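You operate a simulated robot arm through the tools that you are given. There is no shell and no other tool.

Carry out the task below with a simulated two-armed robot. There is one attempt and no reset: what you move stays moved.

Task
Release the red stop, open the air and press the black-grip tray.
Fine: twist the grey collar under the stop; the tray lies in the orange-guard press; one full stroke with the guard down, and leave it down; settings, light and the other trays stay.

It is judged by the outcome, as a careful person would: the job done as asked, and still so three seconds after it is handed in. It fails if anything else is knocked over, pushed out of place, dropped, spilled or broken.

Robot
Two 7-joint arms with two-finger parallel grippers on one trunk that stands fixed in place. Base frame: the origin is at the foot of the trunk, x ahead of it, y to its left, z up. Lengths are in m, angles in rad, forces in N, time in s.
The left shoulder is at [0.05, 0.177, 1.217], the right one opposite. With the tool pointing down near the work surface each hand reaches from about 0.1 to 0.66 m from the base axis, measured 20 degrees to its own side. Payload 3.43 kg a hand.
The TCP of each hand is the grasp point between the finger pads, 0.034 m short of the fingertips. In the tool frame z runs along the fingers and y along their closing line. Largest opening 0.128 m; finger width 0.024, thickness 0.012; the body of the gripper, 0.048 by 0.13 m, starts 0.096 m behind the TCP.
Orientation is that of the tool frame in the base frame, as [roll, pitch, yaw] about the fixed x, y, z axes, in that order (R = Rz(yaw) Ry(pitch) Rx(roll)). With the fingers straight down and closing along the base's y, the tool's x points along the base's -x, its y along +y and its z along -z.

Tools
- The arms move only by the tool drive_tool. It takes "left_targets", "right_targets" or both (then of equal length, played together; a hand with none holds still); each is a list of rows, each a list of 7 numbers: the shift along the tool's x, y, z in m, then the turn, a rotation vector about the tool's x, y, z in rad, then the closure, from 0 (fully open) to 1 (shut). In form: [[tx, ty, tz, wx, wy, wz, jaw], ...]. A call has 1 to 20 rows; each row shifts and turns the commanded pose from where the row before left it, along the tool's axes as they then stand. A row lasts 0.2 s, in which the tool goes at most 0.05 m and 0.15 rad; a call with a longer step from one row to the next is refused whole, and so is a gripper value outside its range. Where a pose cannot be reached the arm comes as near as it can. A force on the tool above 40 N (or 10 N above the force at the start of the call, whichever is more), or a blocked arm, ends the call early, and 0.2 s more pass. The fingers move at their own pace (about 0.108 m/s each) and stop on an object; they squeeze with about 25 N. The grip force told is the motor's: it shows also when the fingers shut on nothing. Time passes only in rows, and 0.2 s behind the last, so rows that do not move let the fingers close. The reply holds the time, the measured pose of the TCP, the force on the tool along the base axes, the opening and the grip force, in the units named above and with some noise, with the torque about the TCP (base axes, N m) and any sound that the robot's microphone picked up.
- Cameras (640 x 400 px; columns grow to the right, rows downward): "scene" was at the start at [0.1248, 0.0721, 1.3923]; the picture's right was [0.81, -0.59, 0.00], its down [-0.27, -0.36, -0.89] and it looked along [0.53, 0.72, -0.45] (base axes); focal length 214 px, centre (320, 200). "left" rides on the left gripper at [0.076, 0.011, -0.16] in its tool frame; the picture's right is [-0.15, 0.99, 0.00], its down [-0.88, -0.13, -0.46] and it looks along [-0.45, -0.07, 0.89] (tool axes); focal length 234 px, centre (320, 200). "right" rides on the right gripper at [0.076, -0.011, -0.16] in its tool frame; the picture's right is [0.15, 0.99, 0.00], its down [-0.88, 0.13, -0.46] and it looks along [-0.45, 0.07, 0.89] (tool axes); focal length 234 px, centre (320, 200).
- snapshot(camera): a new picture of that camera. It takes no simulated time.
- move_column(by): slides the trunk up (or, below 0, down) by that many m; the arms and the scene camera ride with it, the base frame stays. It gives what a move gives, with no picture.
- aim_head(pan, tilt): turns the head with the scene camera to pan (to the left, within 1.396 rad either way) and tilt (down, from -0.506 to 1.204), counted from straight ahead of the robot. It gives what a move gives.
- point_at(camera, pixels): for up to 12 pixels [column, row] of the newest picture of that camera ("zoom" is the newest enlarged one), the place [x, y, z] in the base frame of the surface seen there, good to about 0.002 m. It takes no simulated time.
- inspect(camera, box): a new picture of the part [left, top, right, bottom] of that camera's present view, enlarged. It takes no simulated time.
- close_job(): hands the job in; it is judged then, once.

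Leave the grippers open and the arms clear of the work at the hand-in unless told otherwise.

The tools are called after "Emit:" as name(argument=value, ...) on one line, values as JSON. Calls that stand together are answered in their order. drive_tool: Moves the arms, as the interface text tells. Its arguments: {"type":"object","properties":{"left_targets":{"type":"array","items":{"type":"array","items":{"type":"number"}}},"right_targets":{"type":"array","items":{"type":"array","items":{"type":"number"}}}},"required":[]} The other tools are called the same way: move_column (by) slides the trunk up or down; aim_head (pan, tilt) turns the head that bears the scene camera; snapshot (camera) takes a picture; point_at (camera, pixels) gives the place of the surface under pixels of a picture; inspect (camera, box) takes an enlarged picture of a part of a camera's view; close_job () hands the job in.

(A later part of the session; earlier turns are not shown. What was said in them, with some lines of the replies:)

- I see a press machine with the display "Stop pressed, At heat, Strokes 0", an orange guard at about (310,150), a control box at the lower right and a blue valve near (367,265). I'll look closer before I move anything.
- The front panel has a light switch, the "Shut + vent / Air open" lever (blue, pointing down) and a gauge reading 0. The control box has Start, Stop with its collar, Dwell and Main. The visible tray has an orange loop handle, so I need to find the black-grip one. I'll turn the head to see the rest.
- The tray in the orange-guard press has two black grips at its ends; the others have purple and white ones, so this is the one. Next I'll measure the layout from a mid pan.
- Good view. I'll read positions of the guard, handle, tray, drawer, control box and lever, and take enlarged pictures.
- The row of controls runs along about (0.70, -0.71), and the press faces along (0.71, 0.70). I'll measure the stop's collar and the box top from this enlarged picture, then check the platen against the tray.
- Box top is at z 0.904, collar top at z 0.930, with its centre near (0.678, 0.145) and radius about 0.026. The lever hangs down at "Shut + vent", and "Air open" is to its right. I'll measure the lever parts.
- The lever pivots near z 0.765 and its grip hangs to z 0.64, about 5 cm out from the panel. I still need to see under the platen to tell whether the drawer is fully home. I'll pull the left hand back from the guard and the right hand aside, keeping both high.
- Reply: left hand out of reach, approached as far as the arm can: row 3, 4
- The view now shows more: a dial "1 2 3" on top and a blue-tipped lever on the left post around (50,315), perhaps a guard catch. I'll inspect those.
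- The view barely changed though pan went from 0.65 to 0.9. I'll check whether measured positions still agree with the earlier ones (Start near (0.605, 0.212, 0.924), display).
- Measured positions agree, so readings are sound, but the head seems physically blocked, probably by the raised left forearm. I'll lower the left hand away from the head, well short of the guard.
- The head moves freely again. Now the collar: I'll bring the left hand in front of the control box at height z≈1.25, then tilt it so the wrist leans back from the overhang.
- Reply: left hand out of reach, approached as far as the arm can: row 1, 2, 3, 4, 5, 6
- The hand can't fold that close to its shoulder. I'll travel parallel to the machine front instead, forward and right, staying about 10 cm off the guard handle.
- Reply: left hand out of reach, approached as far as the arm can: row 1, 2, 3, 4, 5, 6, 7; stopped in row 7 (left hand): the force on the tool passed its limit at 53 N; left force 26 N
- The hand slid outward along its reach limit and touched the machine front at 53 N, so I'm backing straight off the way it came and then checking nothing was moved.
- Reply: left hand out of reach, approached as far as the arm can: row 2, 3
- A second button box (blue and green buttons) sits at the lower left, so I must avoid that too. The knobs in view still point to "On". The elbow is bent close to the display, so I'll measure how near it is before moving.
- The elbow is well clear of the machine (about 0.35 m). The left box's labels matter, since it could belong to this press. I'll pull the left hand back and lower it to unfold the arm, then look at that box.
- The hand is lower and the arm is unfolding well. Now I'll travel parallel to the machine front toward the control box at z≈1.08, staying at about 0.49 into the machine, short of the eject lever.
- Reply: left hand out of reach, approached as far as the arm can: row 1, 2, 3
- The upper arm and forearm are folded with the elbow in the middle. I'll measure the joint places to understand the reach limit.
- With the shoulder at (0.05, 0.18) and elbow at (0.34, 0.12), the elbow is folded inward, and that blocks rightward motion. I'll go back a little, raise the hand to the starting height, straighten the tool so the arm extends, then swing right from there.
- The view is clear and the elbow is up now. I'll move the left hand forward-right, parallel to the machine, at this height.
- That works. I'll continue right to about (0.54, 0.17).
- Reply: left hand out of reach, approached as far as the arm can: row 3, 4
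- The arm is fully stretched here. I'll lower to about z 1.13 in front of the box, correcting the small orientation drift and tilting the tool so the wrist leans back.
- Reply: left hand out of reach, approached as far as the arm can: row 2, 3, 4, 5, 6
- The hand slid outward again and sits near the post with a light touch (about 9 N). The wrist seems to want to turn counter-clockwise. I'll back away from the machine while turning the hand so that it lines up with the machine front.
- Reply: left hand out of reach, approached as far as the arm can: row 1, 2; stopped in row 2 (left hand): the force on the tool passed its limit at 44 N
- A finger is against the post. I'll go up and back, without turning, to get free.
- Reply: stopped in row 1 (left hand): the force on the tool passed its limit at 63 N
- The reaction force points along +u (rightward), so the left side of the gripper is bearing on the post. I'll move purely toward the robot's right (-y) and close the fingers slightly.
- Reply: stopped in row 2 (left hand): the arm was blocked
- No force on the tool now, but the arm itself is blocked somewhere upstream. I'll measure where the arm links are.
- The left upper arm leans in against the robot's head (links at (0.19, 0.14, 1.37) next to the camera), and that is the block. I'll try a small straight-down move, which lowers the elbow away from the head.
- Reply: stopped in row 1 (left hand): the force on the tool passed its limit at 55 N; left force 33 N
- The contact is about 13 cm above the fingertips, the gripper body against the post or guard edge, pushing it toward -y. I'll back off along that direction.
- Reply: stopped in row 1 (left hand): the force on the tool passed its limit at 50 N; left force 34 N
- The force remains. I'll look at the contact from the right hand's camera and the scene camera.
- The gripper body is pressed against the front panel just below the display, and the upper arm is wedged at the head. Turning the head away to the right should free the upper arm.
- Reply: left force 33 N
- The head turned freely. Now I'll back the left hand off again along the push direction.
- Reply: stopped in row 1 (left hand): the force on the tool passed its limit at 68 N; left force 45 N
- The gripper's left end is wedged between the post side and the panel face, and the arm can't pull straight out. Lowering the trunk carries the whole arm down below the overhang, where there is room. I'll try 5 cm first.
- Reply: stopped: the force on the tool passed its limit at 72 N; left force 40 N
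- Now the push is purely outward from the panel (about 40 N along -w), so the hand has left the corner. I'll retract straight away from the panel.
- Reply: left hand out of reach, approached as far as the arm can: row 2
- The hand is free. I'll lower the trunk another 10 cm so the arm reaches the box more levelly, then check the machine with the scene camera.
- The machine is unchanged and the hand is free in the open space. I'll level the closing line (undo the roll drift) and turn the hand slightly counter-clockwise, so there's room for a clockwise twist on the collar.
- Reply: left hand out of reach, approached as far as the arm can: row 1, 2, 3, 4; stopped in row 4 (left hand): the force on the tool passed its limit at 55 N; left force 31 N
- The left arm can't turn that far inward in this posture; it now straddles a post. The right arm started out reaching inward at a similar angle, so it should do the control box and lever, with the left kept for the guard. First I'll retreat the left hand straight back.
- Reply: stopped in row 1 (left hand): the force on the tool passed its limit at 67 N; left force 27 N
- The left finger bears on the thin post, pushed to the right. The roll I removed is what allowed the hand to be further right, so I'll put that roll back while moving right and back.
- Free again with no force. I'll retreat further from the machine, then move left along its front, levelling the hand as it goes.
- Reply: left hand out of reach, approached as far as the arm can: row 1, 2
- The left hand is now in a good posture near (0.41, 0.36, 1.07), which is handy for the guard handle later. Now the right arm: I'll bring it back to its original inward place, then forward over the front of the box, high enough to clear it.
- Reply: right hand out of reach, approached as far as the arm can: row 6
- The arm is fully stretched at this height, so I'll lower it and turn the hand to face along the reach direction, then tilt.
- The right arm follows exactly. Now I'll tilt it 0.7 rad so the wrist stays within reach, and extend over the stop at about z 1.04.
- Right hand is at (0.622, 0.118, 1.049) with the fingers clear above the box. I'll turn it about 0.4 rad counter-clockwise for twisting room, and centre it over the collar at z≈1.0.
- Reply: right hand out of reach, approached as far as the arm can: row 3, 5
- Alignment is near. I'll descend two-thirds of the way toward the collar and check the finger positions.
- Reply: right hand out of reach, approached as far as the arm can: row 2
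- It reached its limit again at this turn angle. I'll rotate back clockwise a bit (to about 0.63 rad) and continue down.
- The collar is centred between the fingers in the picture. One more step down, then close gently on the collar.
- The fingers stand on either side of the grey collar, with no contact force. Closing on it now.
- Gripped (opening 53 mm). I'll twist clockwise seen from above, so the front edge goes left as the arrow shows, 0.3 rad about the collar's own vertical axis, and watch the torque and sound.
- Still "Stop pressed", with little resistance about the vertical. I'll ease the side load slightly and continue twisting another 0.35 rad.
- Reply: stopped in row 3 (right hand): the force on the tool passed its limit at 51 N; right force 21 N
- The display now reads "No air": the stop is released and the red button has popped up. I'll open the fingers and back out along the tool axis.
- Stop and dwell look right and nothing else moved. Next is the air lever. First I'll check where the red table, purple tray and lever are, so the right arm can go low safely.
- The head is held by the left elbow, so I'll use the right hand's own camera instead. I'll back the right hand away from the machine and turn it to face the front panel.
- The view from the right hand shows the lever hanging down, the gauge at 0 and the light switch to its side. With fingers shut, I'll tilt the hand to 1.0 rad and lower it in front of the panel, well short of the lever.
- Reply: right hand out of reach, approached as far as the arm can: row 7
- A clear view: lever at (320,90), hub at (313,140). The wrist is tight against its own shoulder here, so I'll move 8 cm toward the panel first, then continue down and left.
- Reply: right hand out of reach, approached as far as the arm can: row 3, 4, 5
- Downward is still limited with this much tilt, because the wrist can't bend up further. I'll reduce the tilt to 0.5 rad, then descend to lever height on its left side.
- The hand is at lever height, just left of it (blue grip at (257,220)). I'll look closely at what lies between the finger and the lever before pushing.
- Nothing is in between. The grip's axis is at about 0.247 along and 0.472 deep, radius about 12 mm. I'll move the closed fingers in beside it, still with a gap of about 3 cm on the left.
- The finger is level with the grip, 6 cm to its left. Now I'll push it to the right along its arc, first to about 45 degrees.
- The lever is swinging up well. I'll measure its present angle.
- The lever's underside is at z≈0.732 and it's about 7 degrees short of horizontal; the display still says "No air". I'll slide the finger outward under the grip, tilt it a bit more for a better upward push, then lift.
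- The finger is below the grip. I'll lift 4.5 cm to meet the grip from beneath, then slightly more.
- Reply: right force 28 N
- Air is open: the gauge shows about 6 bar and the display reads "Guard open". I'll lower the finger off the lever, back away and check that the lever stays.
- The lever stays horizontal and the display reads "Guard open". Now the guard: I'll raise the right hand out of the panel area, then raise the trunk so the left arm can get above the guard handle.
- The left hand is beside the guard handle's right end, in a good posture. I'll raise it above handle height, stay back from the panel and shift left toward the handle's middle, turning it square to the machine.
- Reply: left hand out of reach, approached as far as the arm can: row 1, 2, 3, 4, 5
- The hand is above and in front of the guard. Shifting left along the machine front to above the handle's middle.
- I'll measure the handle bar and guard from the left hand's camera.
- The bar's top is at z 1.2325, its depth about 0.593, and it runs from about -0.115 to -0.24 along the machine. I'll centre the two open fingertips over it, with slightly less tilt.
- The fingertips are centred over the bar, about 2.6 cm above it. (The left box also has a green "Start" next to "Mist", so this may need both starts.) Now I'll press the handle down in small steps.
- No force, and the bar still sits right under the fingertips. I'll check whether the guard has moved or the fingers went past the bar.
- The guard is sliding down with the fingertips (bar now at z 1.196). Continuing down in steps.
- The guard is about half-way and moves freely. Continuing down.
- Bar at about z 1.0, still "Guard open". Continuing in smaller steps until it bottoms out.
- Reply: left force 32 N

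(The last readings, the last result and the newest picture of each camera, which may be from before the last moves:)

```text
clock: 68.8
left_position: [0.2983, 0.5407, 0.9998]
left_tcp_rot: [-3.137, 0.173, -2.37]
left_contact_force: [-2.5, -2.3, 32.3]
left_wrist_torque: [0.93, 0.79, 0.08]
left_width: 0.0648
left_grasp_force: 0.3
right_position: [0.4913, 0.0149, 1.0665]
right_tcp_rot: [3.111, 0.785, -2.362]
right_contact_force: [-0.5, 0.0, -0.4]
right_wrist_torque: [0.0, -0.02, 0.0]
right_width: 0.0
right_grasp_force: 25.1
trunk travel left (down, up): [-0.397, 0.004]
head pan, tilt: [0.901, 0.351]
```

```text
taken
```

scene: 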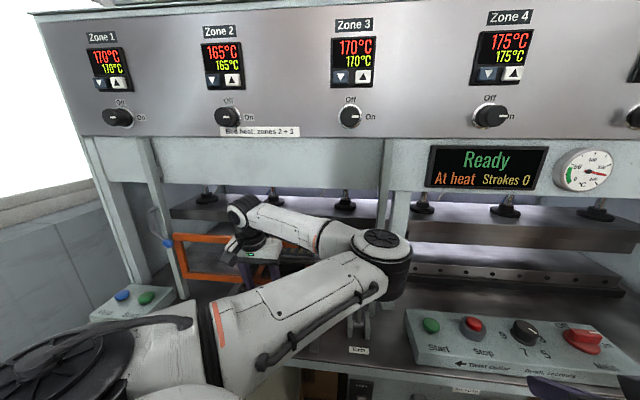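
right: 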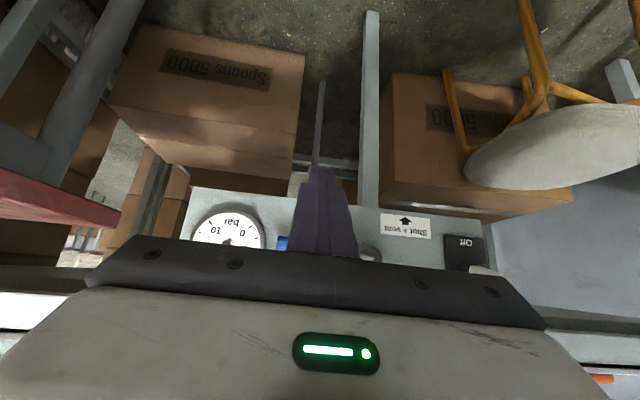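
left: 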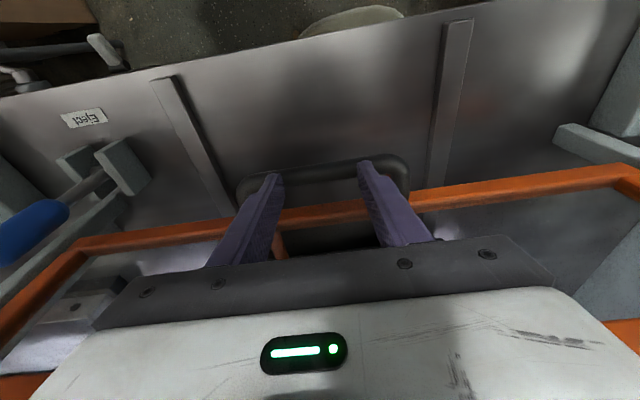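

The guard bottomed out (32 N) and the display reads "Ready". I'll lift the fingers a little and see whether the guard stays down by itself.

Emit:
drive_tool(left_targets=[[-0.0032, 0, -0.0197, 0, 0, 0, 0.5], [-0.0032, 0, -0.0197, 0, 0, 0, 0.5]])

Emit:
snapshot(camera="left")

Emit:
snapshot(camera="scene")

```text
clock: 69.4
left_position: [0.2979, 0.5423, 1.0324]
left_tcp_rot: [-3.133, 0.155, -2.368]
left_contact_force: [-0.2, 0.4, -0.7]
left_wrist_torque: [-0.02, 0.0, -0.01]
left_width: 0.0637
left_grasp_force: 0.0
right_position: [0.4925, 0.0177, 1.0653]
right_tcp_rot: [3.111, 0.781, -2.36]
right_contact_force: [-0.1, -0.9, 0.0]
right_wrist_torque: [0.0, -0.01, 0.0]
right_width: 0.0
right_grasp_force: 24.0
trunk travel left (down, up): [-0.397, 0.004]
head pan, tilt: [0.901, 0.351]
```

```text
taken
```

left: 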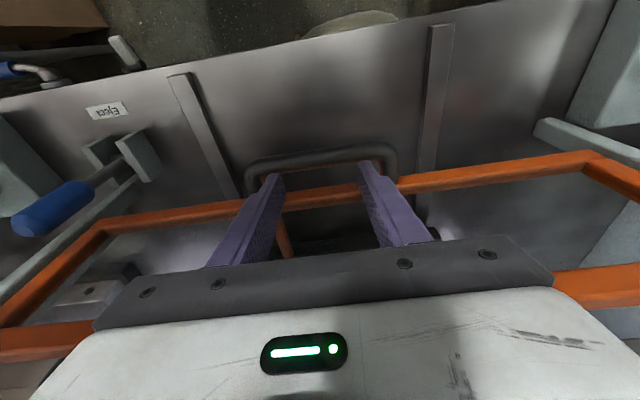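

```text
taken
```

scene: 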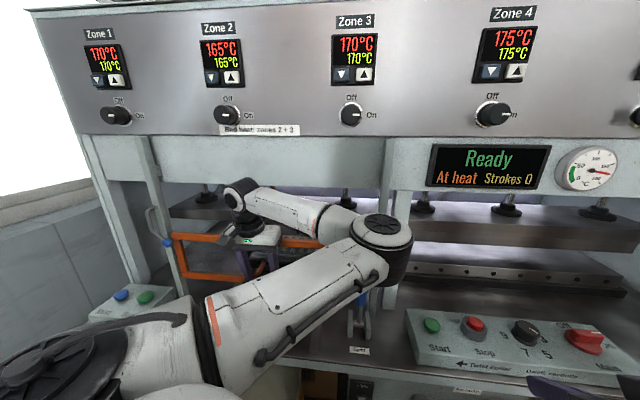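

The guard stays down and the display stays "Ready". The left box carries a second green Start on the other side of this press, which looks like a two-hand control. I'll first move the left hand off the guard and along the front toward the left box, staying high and short of the post's blue lever.

Emit:
drive_tool(left_targets=[[0.0315, 0, -0.0252, 0, 0, 0, 0.7], [0.0315, 0, -0.0252, 0, 0, 0, 0.9], [0, 0.043, 0, 0, 0, 0, 1], [0, 0.043, 0, 0, 0, 0, 1], [0, 0.043, 0, 0, 0, 0, 1]])

Emit:
snapshot(camera="left")

Emit:
snapshot(camera="scene")

```text
clock: 70.6
left_position: [0.1553, 0.586, 1.0715]
left_tcp_rot: [-3.131, 0.158, -2.371]
left_contact_force: [0.0, 0.8, 0.2]
left_wrist_torque: [-0.05, -0.01, 0.01]
left_width: 0.0
left_grasp_force: 24.7
right_position: [0.492, 0.0192, 1.0658]
right_tcp_rot: [3.115, 0.781, -2.358]
right_contact_force: [0.0, -0.2, -0.3]
right_wrist_torque: [-0.02, 0.01, -0.01]
right_width: 0.0
right_grasp_force: 24.2
trunk travel left (down, up): [-0.397, 0.004]
head pan, tilt: [0.901, 0.351]
```

```text
taken
```

left: 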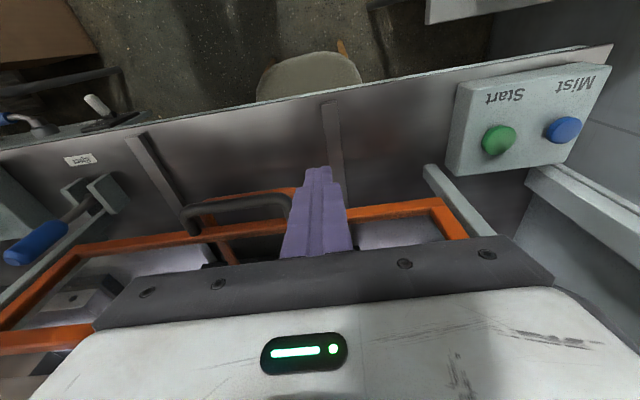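

```text
taken
```

scene: 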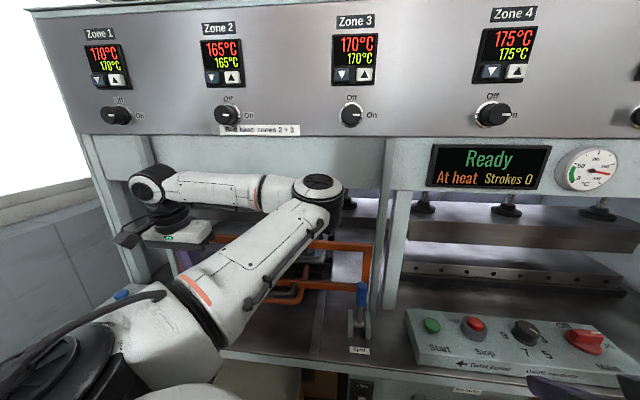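

The left arm moves well here. I'll measure the left Start button and the post lever from this view.

Emit:
point_at(camera="left", pixels=[[498, 140], [562, 130], [480, 160], [460, 130], [440, 180], [600, 75], [250, 205], [230, 232], [270, 240], [400, 240]])

Emit:
inspect(camera="left", box=[420, 40, 640, 280])

Emit:
inspect(camera="scene", box=[80, 140, 400, 360])

```text
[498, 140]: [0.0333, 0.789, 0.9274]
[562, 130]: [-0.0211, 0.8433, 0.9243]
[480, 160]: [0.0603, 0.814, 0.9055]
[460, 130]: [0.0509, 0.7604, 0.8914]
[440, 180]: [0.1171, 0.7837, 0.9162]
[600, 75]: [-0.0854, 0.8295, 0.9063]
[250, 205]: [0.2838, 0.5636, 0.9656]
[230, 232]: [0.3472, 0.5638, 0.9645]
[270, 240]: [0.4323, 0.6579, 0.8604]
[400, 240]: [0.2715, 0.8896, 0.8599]
```

```text
1.67 times, centred on (530, 160) of left
```

zoom: 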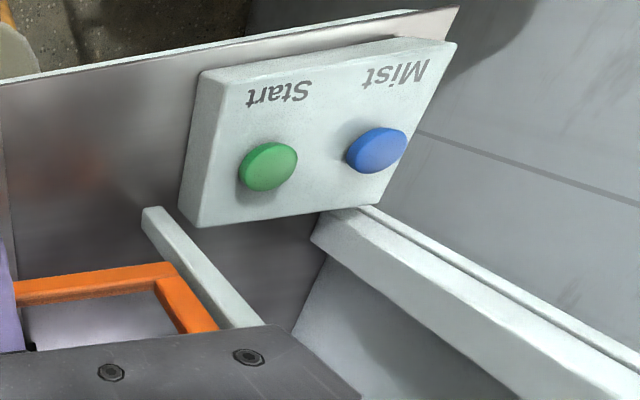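

```text
1.82 times, centred on (240, 250) of scene
```

zoom: 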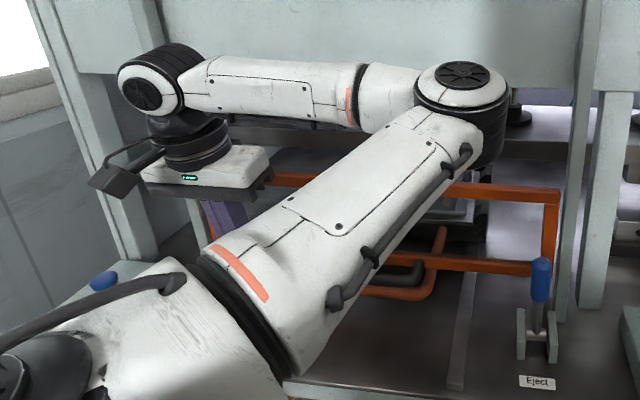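

The guard is down over the drawer. I'll continue left to be in front of and above the left Start, holding height.

Emit:
drive_tool(left_targets=[[0, 0.045, 0, 0, 0, 0, 1], [0, 0.045, 0, 0, 0, 0, 1], [0, 0.045, 0, 0, 0, 0, 1], [0, 0.045, 0, 0, 0, 0, 1]])

Emit:
snapshot(camera="left")

Emit:
snapshot(camera="scene")

```text
clock: 71.6
left_position: [0.0322, 0.7138, 1.0685]
left_tcp_rot: [-3.133, 0.161, -2.37]
left_contact_force: [-0.5, 0.1, -0.2]
left_wrist_torque: [-0.02, -0.04, 0.04]
left_width: 0.0001
left_grasp_force: 25.1
right_position: [0.4921, 0.0183, 1.0652]
right_tcp_rot: [3.113, 0.78, -2.36]
right_contact_force: [0.2, -1.0, 0.7]
right_wrist_torque: [-0.02, -0.04, -0.03]
right_width: 0.0
right_grasp_force: 25.1
trunk travel left (down, up): [-0.397, 0.004]
head pan, tilt: [0.901, 0.351]
```

```text
taken
```

left: 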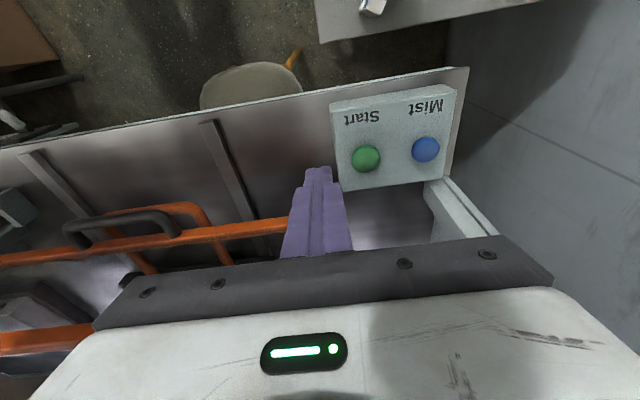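

```text
taken
```

scene: 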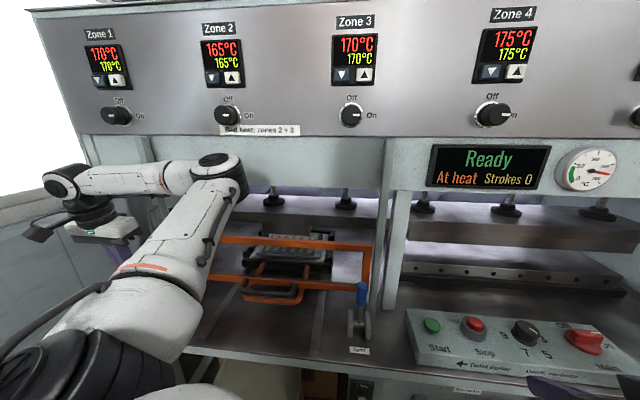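

The left hand is just short of the left Start. I'll tilt and turn it to face the button, then hover about 3 cm above it.

Emit:
drive_tool(left_targets=[[0, 0, 0, 0, -0.145, 0, 1], [0, 0, 0, 0, -0.145, 0, 1], [0, 0, 0, -0.0566, 0, -0.117, 1], [0, 0, 0, -0.0566, 0, -0.117, 1], [0, 0, 0, -0.0566, 0, -0.117, 1], [-0.0086, 0.0097, 0.0321, 0, 0, 0, 1], [-0.0086, 0.0097, 0.0321, 0, 0, 0, 1], [-0.0086, 0.0097, 0.0321, 0, 0, 0, 1]])

Emit:
snapshot(camera="left")

```text
clock: 73.4
left_position: [0.0306, 0.7863, 0.993]
left_tcp_rot: [-3.133, 0.446, -1.977]
left_contact_force: [-0.1, 0.7, -0.2]
left_wrist_torque: [-0.03, 0.01, 0.01]
left_width: 0.0003
left_grasp_force: 25.4
right_position: [0.4925, 0.0187, 1.0654]
right_tcp_rot: [3.113, 0.779, -2.36]
right_contact_force: [0.0, -0.8, 0.1]
right_wrist_torque: [0.0, 0.01, -0.01]
right_width: 0.0
right_grasp_force: 24.8
trunk travel left (down, up): [-0.397, 0.004]
head pan, tilt: [0.901, 0.351]
```

```text
taken
```

left: 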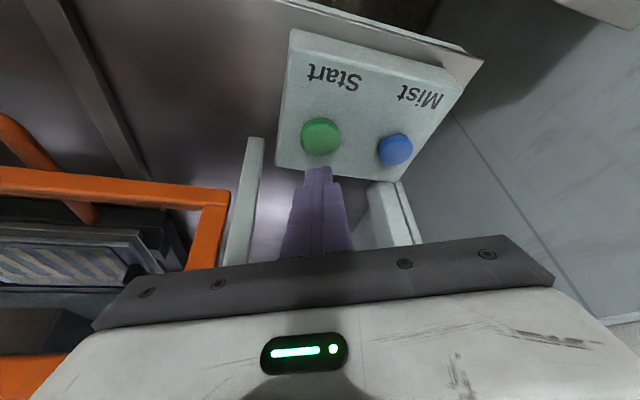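

The left finger hovers 3 cm above the left Start. Now I'll bring the closed right hand above the right Start, horizontally first, then down to 3 cm above it.

Emit:
drive_tool(right_targets=[[-0.0286, 0.0117, 0.0283, 0, 0, 0, 1], [-0.0286, 0.0117, 0.0283, 0, 0, 0, 1], [-0.0286, 0.0117, 0.0283, 0, 0, 0, 1], [-0.0286, 0.0117, 0.0283, 0, 0, 0, 1], [-0.0286, 0.0117, 0.0283, 0, 0, 0, 1], [0.0276, 0, 0.0279, 0, 0, 0, 1], [0.0276, 0, 0.0279, 0, 0, 0, 1]])

Emit:
snapshot(camera="right")

Emit:
snapshot(camera="scene")

```text
clock: 75.0
left_position: [0.0301, 0.7846, 0.9937]
left_tcp_rot: [-3.133, 0.448, -1.978]
left_contact_force: [-0.3, 0.8, 1.0]
left_wrist_torque: [0.0, 0.0, -0.04]
left_width: 0.0001
left_grasp_force: 25.4
right_position: [0.589, 0.2053, 0.9892]
right_tcp_rot: [3.113, 0.781, -2.36]
right_contact_force: [0.8, 0.3, 0.6]
right_wrist_torque: [-0.02, -0.01, 0.01]
right_width: 0.0
right_grasp_force: 24.9
trunk travel left (down, up): [-0.397, 0.004]
head pan, tilt: [0.901, 0.351]
```

```text
taken
```

right: 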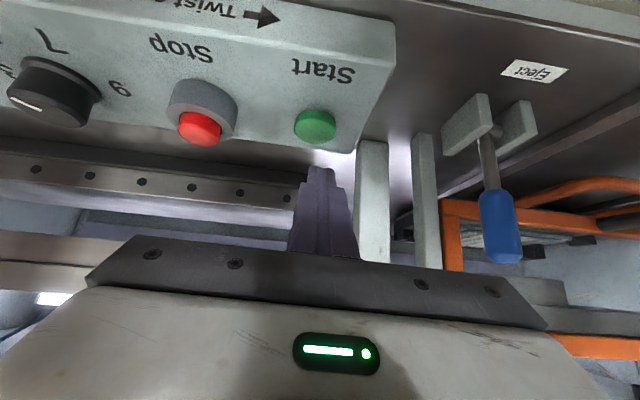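

```text
taken
```

scene: 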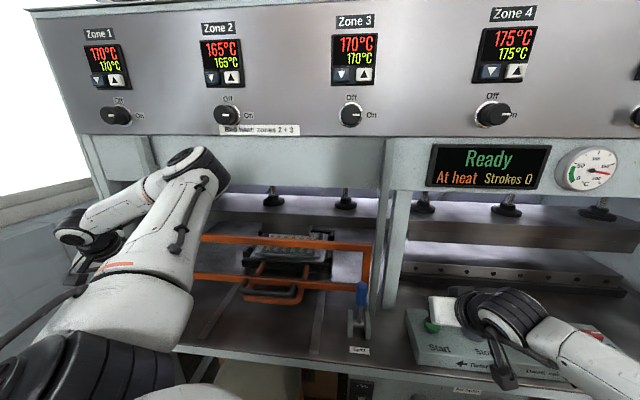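

Both fingers hover over their Starts. I'll press both together and hold.

Emit:
drive_tool(left_targets=[[0.0121, 0, 0.0252, 0, 0, 0, 1], [0.0035, 0, 0.0072, 0, 0, 0, 1], [0.0017, 0, 0.0036, 0, 0, 0, 1], [0, 0, 0, 0, 0, 0, 1], [0, 0, 0, 0, 0, 0, 1]], right_targets=[[0.0197, 0, 0.0199, 0, 0, 0, 1], [0.0056, 0, 0.0057, 0, 0, 0, 1], [0.0028, 0, 0.0028, 0, 0, 0, 1], [0, 0, 0, 0, 0, 0, 1], [0, 0, 0, 0, 0, 0, 1]])

Emit:
snapshot(camera="scene")

```text
clock: 76.2
left_position: [0.0313, 0.785, 0.9547]
left_tcp_rot: [-3.133, 0.449, -1.978]
left_contact_force: [0.1, 2.4, 5.9]
left_wrist_torque: [0.05, -0.01, -0.06]
left_width: 0.0002
left_grasp_force: 24.8
right_position: [0.5894, 0.2061, 0.9523]
right_tcp_rot: [3.112, 0.786, -2.359]
right_contact_force: [1.4, 0.9, 11.3]
right_wrist_torque: [0.15, -0.19, -0.09]
right_width: 0.0
right_grasp_force: 24.7
trunk travel left (down, up): [-0.397, 0.004]
head pan, tilt: [0.901, 0.351]
heard: click, click
```

```text
taken
```

scene: 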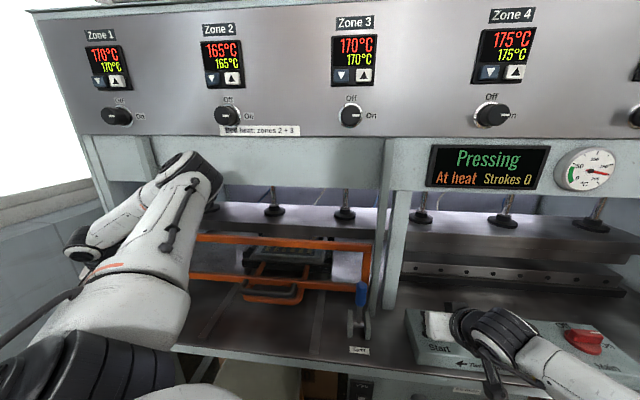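

Two clicks, and the display shows "Pressing" with the platen coming down. I'll keep holding both buttons.

Emit:
drive_tool(left_targets=[[0, 0, 0, 0, 0, 0, 1], [0, 0, 0, 0, 0, 0, 1], [0, 0, 0, 0, 0, 0, 1], [0, 0, 0, 0, 0, 0, 1], [0, 0, 0, 0, 0, 0, 1]], right_targets=[[0, 0, 0, 0, 0, 0, 1], [0, 0, 0, 0, 0, 0, 1], [0, 0, 0, 0, 0, 0, 1], [0, 0, 0, 0, 0, 0, 1], [0, 0, 0, 0, 0, 0, 1]])

Emit:
snapshot(camera="scene")

```text
clock: 77.4
left_position: [0.0307, 0.7847, 0.9547]
left_tcp_rot: [-3.134, 0.449, -1.976]
left_contact_force: [1.4, 2.4, 7.1]
left_wrist_torque: [0.1, -0.06, 0.02]
left_width: 0.0
left_grasp_force: 24.9
right_position: [0.5894, 0.2062, 0.9508]
right_tcp_rot: [3.112, 0.784, -2.359]
right_contact_force: [6.3, 1.6, 16.7]
right_wrist_torque: [0.27, -0.36, -0.03]
right_width: 0.0001
right_grasp_force: 24.9
trunk travel left (down, up): [-0.397, 0.004]
head pan, tilt: [0.901, 0.351]
```

```text
taken
```

scene: 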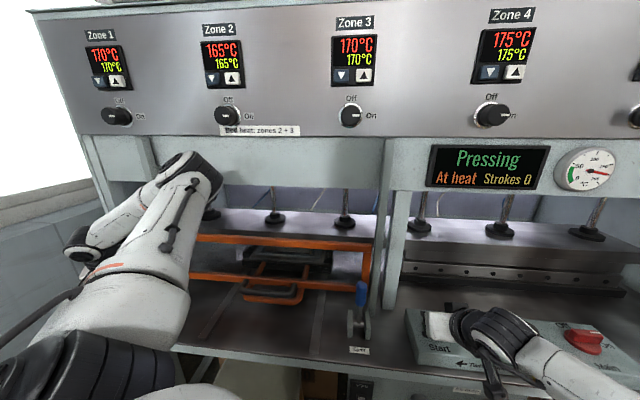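

Still pressing; the platens are lower. Holding on.

Emit:
drive_tool(left_targets=[[0, 0, 0, 0, 0, 0, 1], [0, 0, 0, 0, 0, 0, 1], [0, 0, 0, 0, 0, 0, 1], [0, 0, 0, 0, 0, 0, 1], [0, 0, 0, 0, 0, 0, 1], [0, 0, 0, 0, 0, 0, 1], [0, 0, 0, 0, 0, 0, 1], [0, 0, 0, 0, 0, 0, 1]], right_targets=[[0, 0, 0, 0, 0, 0, 1], [0, 0, 0, 0, 0, 0, 1], [0, 0, 0, 0, 0, 0, 1], [0, 0, 0, 0, 0, 0, 1], [0, 0, 0, 0, 0, 0, 1], [0, 0, 0, 0, 0, 0, 1], [0, 0, 0, 0, 0, 0, 1], [0, 0, 0, 0, 0, 0, 1]])

Emit:
snapshot(camera="scene")

```text
clock: 79.2
left_position: [0.0299, 0.7841, 0.9544]
left_tcp_rot: [-3.133, 0.448, -1.978]
left_contact_force: [2.1, 2.1, 8.2]
left_wrist_torque: [0.12, -0.06, 0.0]
left_width: 0.0
left_grasp_force: 25.3
right_position: [0.5887, 0.2057, 0.9513]
right_tcp_rot: [3.113, 0.785, -2.359]
right_contact_force: [6.0, 1.2, 17.2]
right_wrist_torque: [0.25, -0.36, -0.02]
right_width: 0.0001
right_grasp_force: 25.7
trunk travel left (down, up): [-0.397, 0.004]
head pan, tilt: [0.901, 0.351]
```

```text
taken
```

scene: 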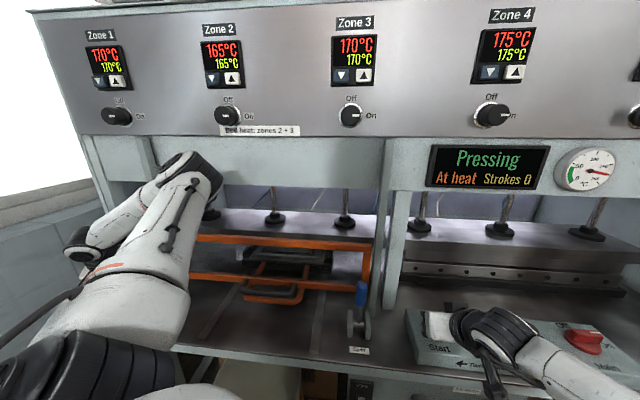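

The platen is down on the tray and in its dwell. I'll keep holding until the stroke counter changes.

Emit:
drive_tool(left_targets=[[0, 0, 0, 0, 0, 0, 1], [0, 0, 0, 0, 0, 0, 1], [0, 0, 0, 0, 0, 0, 1], [0, 0, 0, 0, 0, 0, 1], [0, 0, 0, 0, 0, 0, 1], [0, 0, 0, 0, 0, 0, 1]], right_targets=[[0, 0, 0, 0, 0, 0, 1], [0, 0, 0, 0, 0, 0, 1], [0, 0, 0, 0, 0, 0, 1], [0, 0, 0, 0, 0, 0, 1], [0, 0, 0, 0, 0, 0, 1], [0, 0, 0, 0, 0, 0, 1]])

Emit:
snapshot(camera="scene")

```text
clock: 80.6
left_position: [0.0297, 0.7841, 0.9564]
left_tcp_rot: [-3.132, 0.447, -1.977]
left_contact_force: [1.4, 1.9, 7.6]
left_wrist_torque: [0.07, -0.11, 0.0]
left_width: 0.0
left_grasp_force: 24.9
right_position: [0.5878, 0.2059, 0.9521]
right_tcp_rot: [3.111, 0.787, -2.359]
right_contact_force: [4.9, 1.6, 17.6]
right_wrist_torque: [0.22, -0.33, -0.03]
right_width: 0.0
right_grasp_force: 25.0
trunk travel left (down, up): [-0.397, 0.004]
head pan, tilt: [0.901, 0.351]
```

```text
taken
```

scene: 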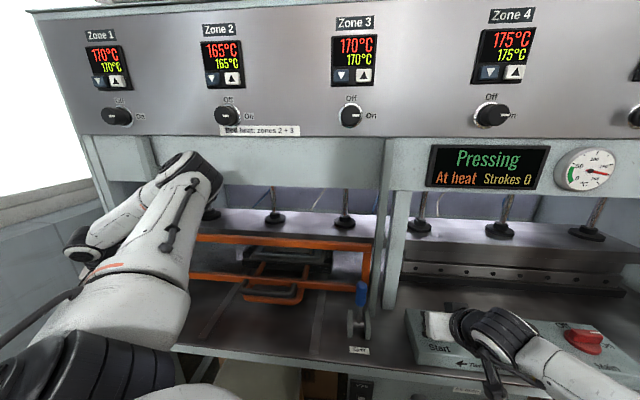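

Still "Pressing, Strokes 0". I'll hold on.

Emit:
drive_tool(left_targets=[[0, 0, 0, 0, 0, 0, 1], [0, 0, 0, 0, 0, 0, 1], [0, 0, 0, 0, 0, 0, 1], [0, 0, 0, 0, 0, 0, 1], [0, 0, 0, 0, 0, 0, 1], [0, 0, 0, 0, 0, 0, 1]], right_targets=[[0, 0, 0, 0, 0, 0, 1], [0, 0, 0, 0, 0, 0, 1], [0, 0, 0, 0, 0, 0, 1], [0, 0, 0, 0, 0, 0, 1], [0, 0, 0, 0, 0, 0, 1], [0, 0, 0, 0, 0, 0, 1]])

Emit:
snapshot(camera="scene")

```text
clock: 82.0
left_position: [0.0298, 0.7839, 0.956]
left_tcp_rot: [-3.134, 0.448, -1.978]
left_contact_force: [2.9, 0.9, 7.1]
left_wrist_torque: [0.12, -0.09, -0.06]
left_width: 0.0
left_grasp_force: 25.5
right_position: [0.5885, 0.2062, 0.9521]
right_tcp_rot: [3.111, 0.783, -2.359]
right_contact_force: [4.6, 1.7, 16.8]
right_wrist_torque: [0.25, -0.3, -0.02]
right_width: 0.0
right_grasp_force: 25.1
trunk travel left (down, up): [-0.397, 0.004]
head pan, tilt: [0.901, 0.351]
```

```text
taken
```

scene: 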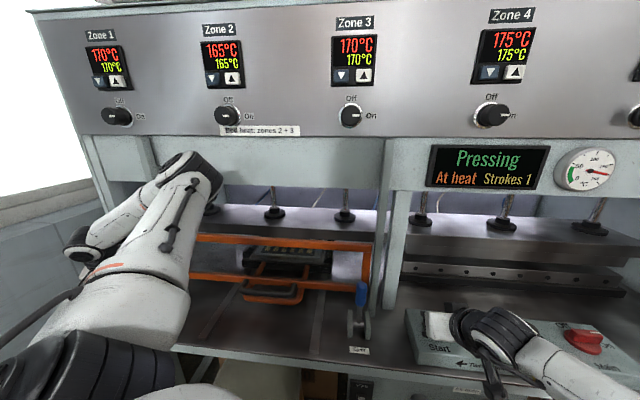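

The counter now reads "Strokes 1" and the platen is rising. I'll release both buttons now, straight up, so it can't repeat.

Emit:
drive_tool(left_targets=[[-0.0173, 0, -0.036, 0, 0, 0, 1], [-0.0173, 0, -0.036, 0, 0, 0, 1]], right_targets=[[-0.0282, 0, -0.0284, 0, 0, 0, 1], [-0.0282, 0, -0.0284, 0, 0, 0, 1]])

Emit:
snapshot(camera="scene")

```text
clock: 82.6
left_position: [0.0299, 0.7837, 1.0336]
left_tcp_rot: [-3.131, 0.446, -1.976]
left_contact_force: [-0.1, 0.2, -0.3]
left_wrist_torque: [-0.01, 0.02, 0.04]
left_width: 0.0
left_grasp_force: 25.3
right_position: [0.5886, 0.2041, 1.0283]
right_tcp_rot: [3.111, 0.777, -2.361]
right_contact_force: [0.1, 0.1, -0.4]
right_wrist_torque: [0.01, -0.01, -0.01]
right_width: 0.0002
right_grasp_force: 25.0
trunk travel left (down, up): [-0.397, 0.004]
head pan, tilt: [0.901, 0.351]
```

```text
taken
```

scene: 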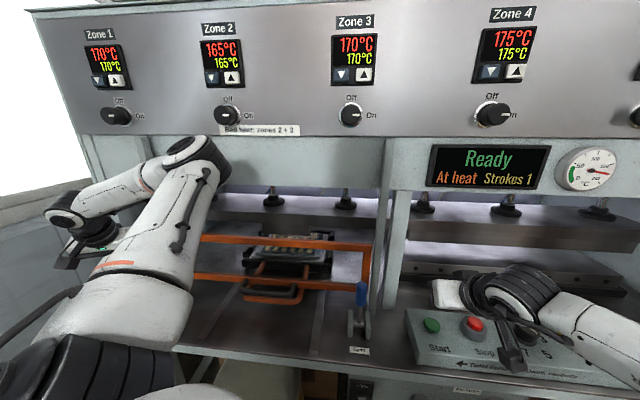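

"Ready, Strokes 1": the stroke is complete. I'll draw both hands back from the machine and open the grippers.

Emit:
drive_tool(left_targets=[[0.0257, 0, -0.0234, 0, 0, 0, 1], [0.0257, 0, -0.0234, 0, 0, 0, 1], [0.0257, 0, -0.0234, 0, 0, 0, 1], [0, 0, 0, 0, 0, 0, 0.5], [0, 0, 0, 0, 0, 0, 0], [0, 0, 0, 0, 0, 0, 0], [0, 0, 0, 0, 0, 0, 0]], right_targets=[[0.0242, 0, -0.0324, 0, 0, 0, 1], [0.0242, 0, -0.0324, 0, 0, 0, 1], [0.0242, 0, -0.0324, 0, 0, 0, 1], [0.0242, 0, -0.0324, 0, 0, 0, 1], [0.0242, 0, -0.0324, 0, 0, 0, 0.5], [0, 0, 0, 0, 0, 0, 0], [0, 0, 0, 0, 0, 0, 0]])

Emit:
snapshot(camera="scene")

Emit:
snapshot(camera="left")

Emit:
snapshot(camera="right")

```text
clock: 84.2
left_position: [-0.0109, 0.6926, 1.0652]
left_tcp_rot: [-3.134, 0.446, -1.977]
left_contact_force: [-0.4, -0.3, -0.3]
left_wrist_torque: [0.0, 0.0, 0.03]
left_width: 0.1278
left_grasp_force: 0.1
right_position: [0.4513, 0.0598, 1.0598]
right_tcp_rot: [3.111, 0.78, -2.359]
right_contact_force: [0.7, 0.1, -0.3]
right_wrist_torque: [0.01, 0.02, 0.02]
right_width: 0.1282
right_grasp_force: 0.1
trunk travel left (down, up): [-0.397, 0.004]
head pan, tilt: [0.901, 0.351]
```

```text
taken
```

scene: 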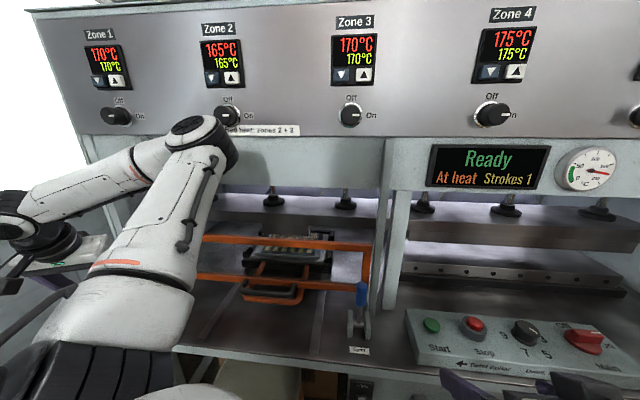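

```text
taken
```

left: 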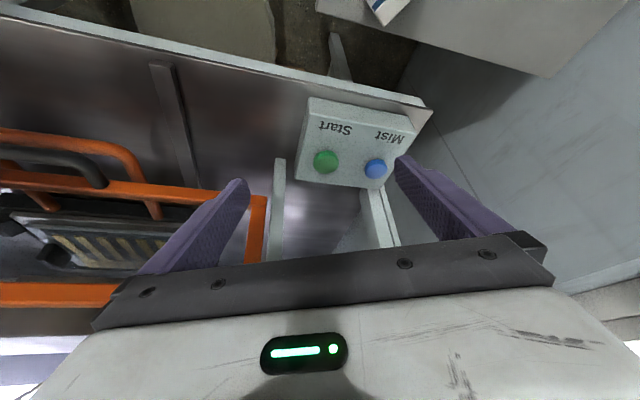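

```text
taken
```

right: 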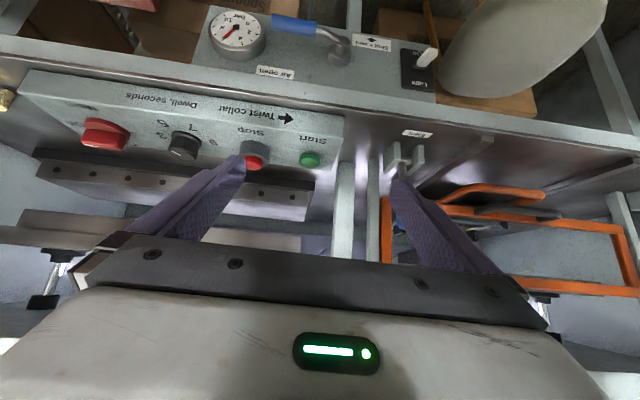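

Hands are back and open. A last check of the dwell and main knobs, the tray, the air lever and the other trays before handing in.

Emit:
inspect(camera="right", box=[0, 0, 460, 220])

Emit:
inspect(camera="scene", box=[190, 180, 400, 330])

Emit:
inspect(camera="scene", box=[390, 290, 640, 400])

Emit:
aim_head(pan=0.3, tilt=0.5)

Emit:
snapshot(camera="scene")

```text
1.39 times, centred on (230, 110) of right
```

zoom: 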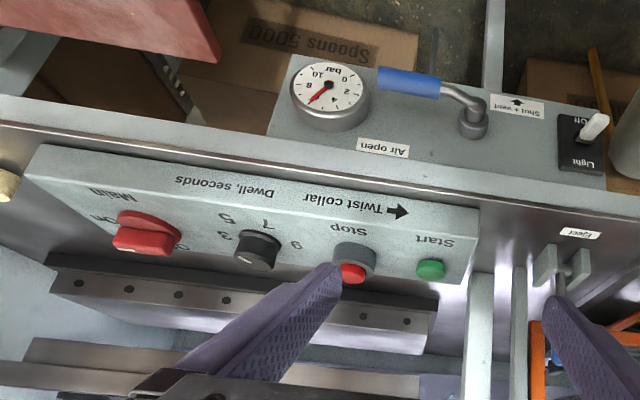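

```text
2.67 times, centred on (295, 255) of scene
```

zoom: 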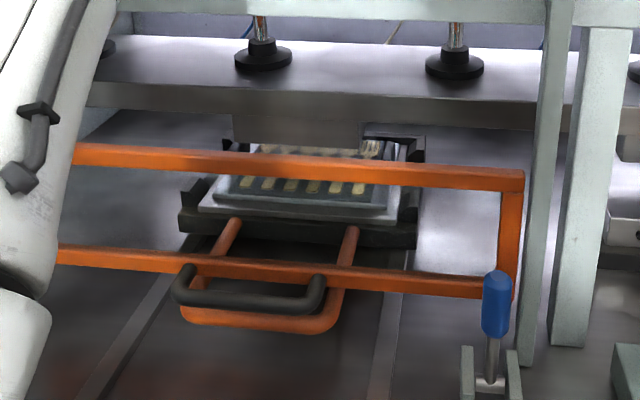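

```text
2.56 times, centred on (515, 345) of scene
```

zoom: 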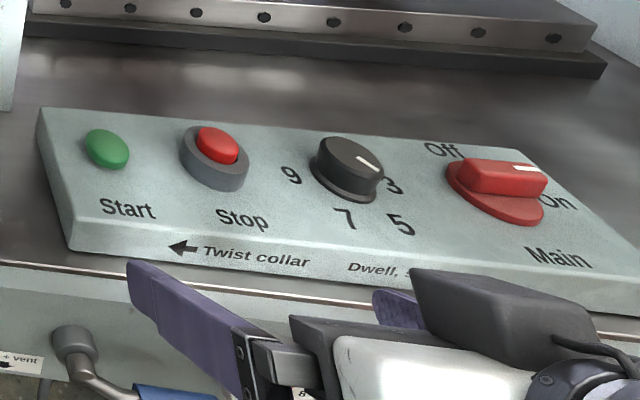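

```text
clock: 85.2
left_position: [-0.0093, 0.6921, 1.0643]
left_tcp_rot: [-3.134, 0.447, -1.978]
left_contact_force: [-0.2, -0.1, 0.3]
left_wrist_torque: [0.0, -0.01, 0.03]
left_width: 0.1279
left_grasp_force: 0.1
right_position: [0.4512, 0.0595, 1.0579]
right_tcp_rot: [3.113, 0.779, -2.362]
right_contact_force: [-0.5, 0.1, -0.2]
right_wrist_torque: [0.0, -0.01, -0.01]
right_width: 0.1279
right_grasp_force: 0.1
trunk travel left (down, up): [-0.397, 0.004]
head pan, tilt: [0.3, 0.499]
```

```text
taken
```

scene: 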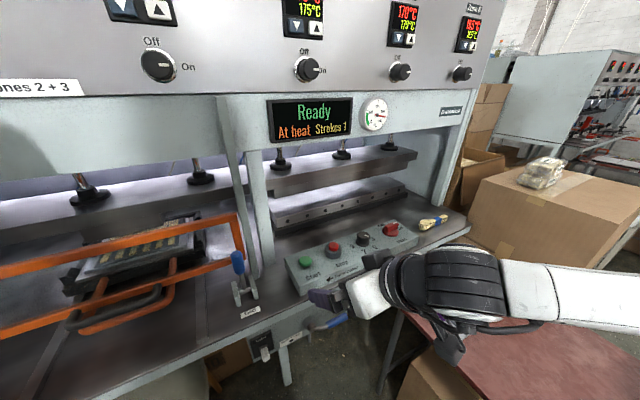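

The stop is out, the air lever is at "Air open" with about 6 bar, and the guard is down. The display reads "Ready, At heat, Strokes 1". The dwell and main knobs, light and trays are as they were. Both hands are clear and open, so I'm handing in.

Emit:
close_job()

```text
The job is handed in.
```

The black-grip tray has had one full stroke in the orange-guard press. The display finished at "Ready, At heat, Strokes 1".

- **Stop:** released by twisting the grey collar clockwise.
- **Air:** the lever is at "Air open" and the gauge shows about 6 bar.
- **Guard:** lowered before the stroke and still down.
- **Start:** I pressed the green Start on each of the two boxes together and held both. I let go once the counter showed 1 and the platen was rising.
- **Settings and trays:** the dwell knob, main switch, light and eject lever look as they did at the start. The purple tray looked undisturbed when I last had it in view. I did not look again at the white-grip tray on the left, but I worked nowhere near it.

**Contact with the machine:** early on, the left arm ran out of reach and pressed against the machine front and a guard post several times, up to 72 N. I backed it off each time. I saw nothing moved or damaged, and the press ran normally afterwards.

Both hands are open and clear of the work.
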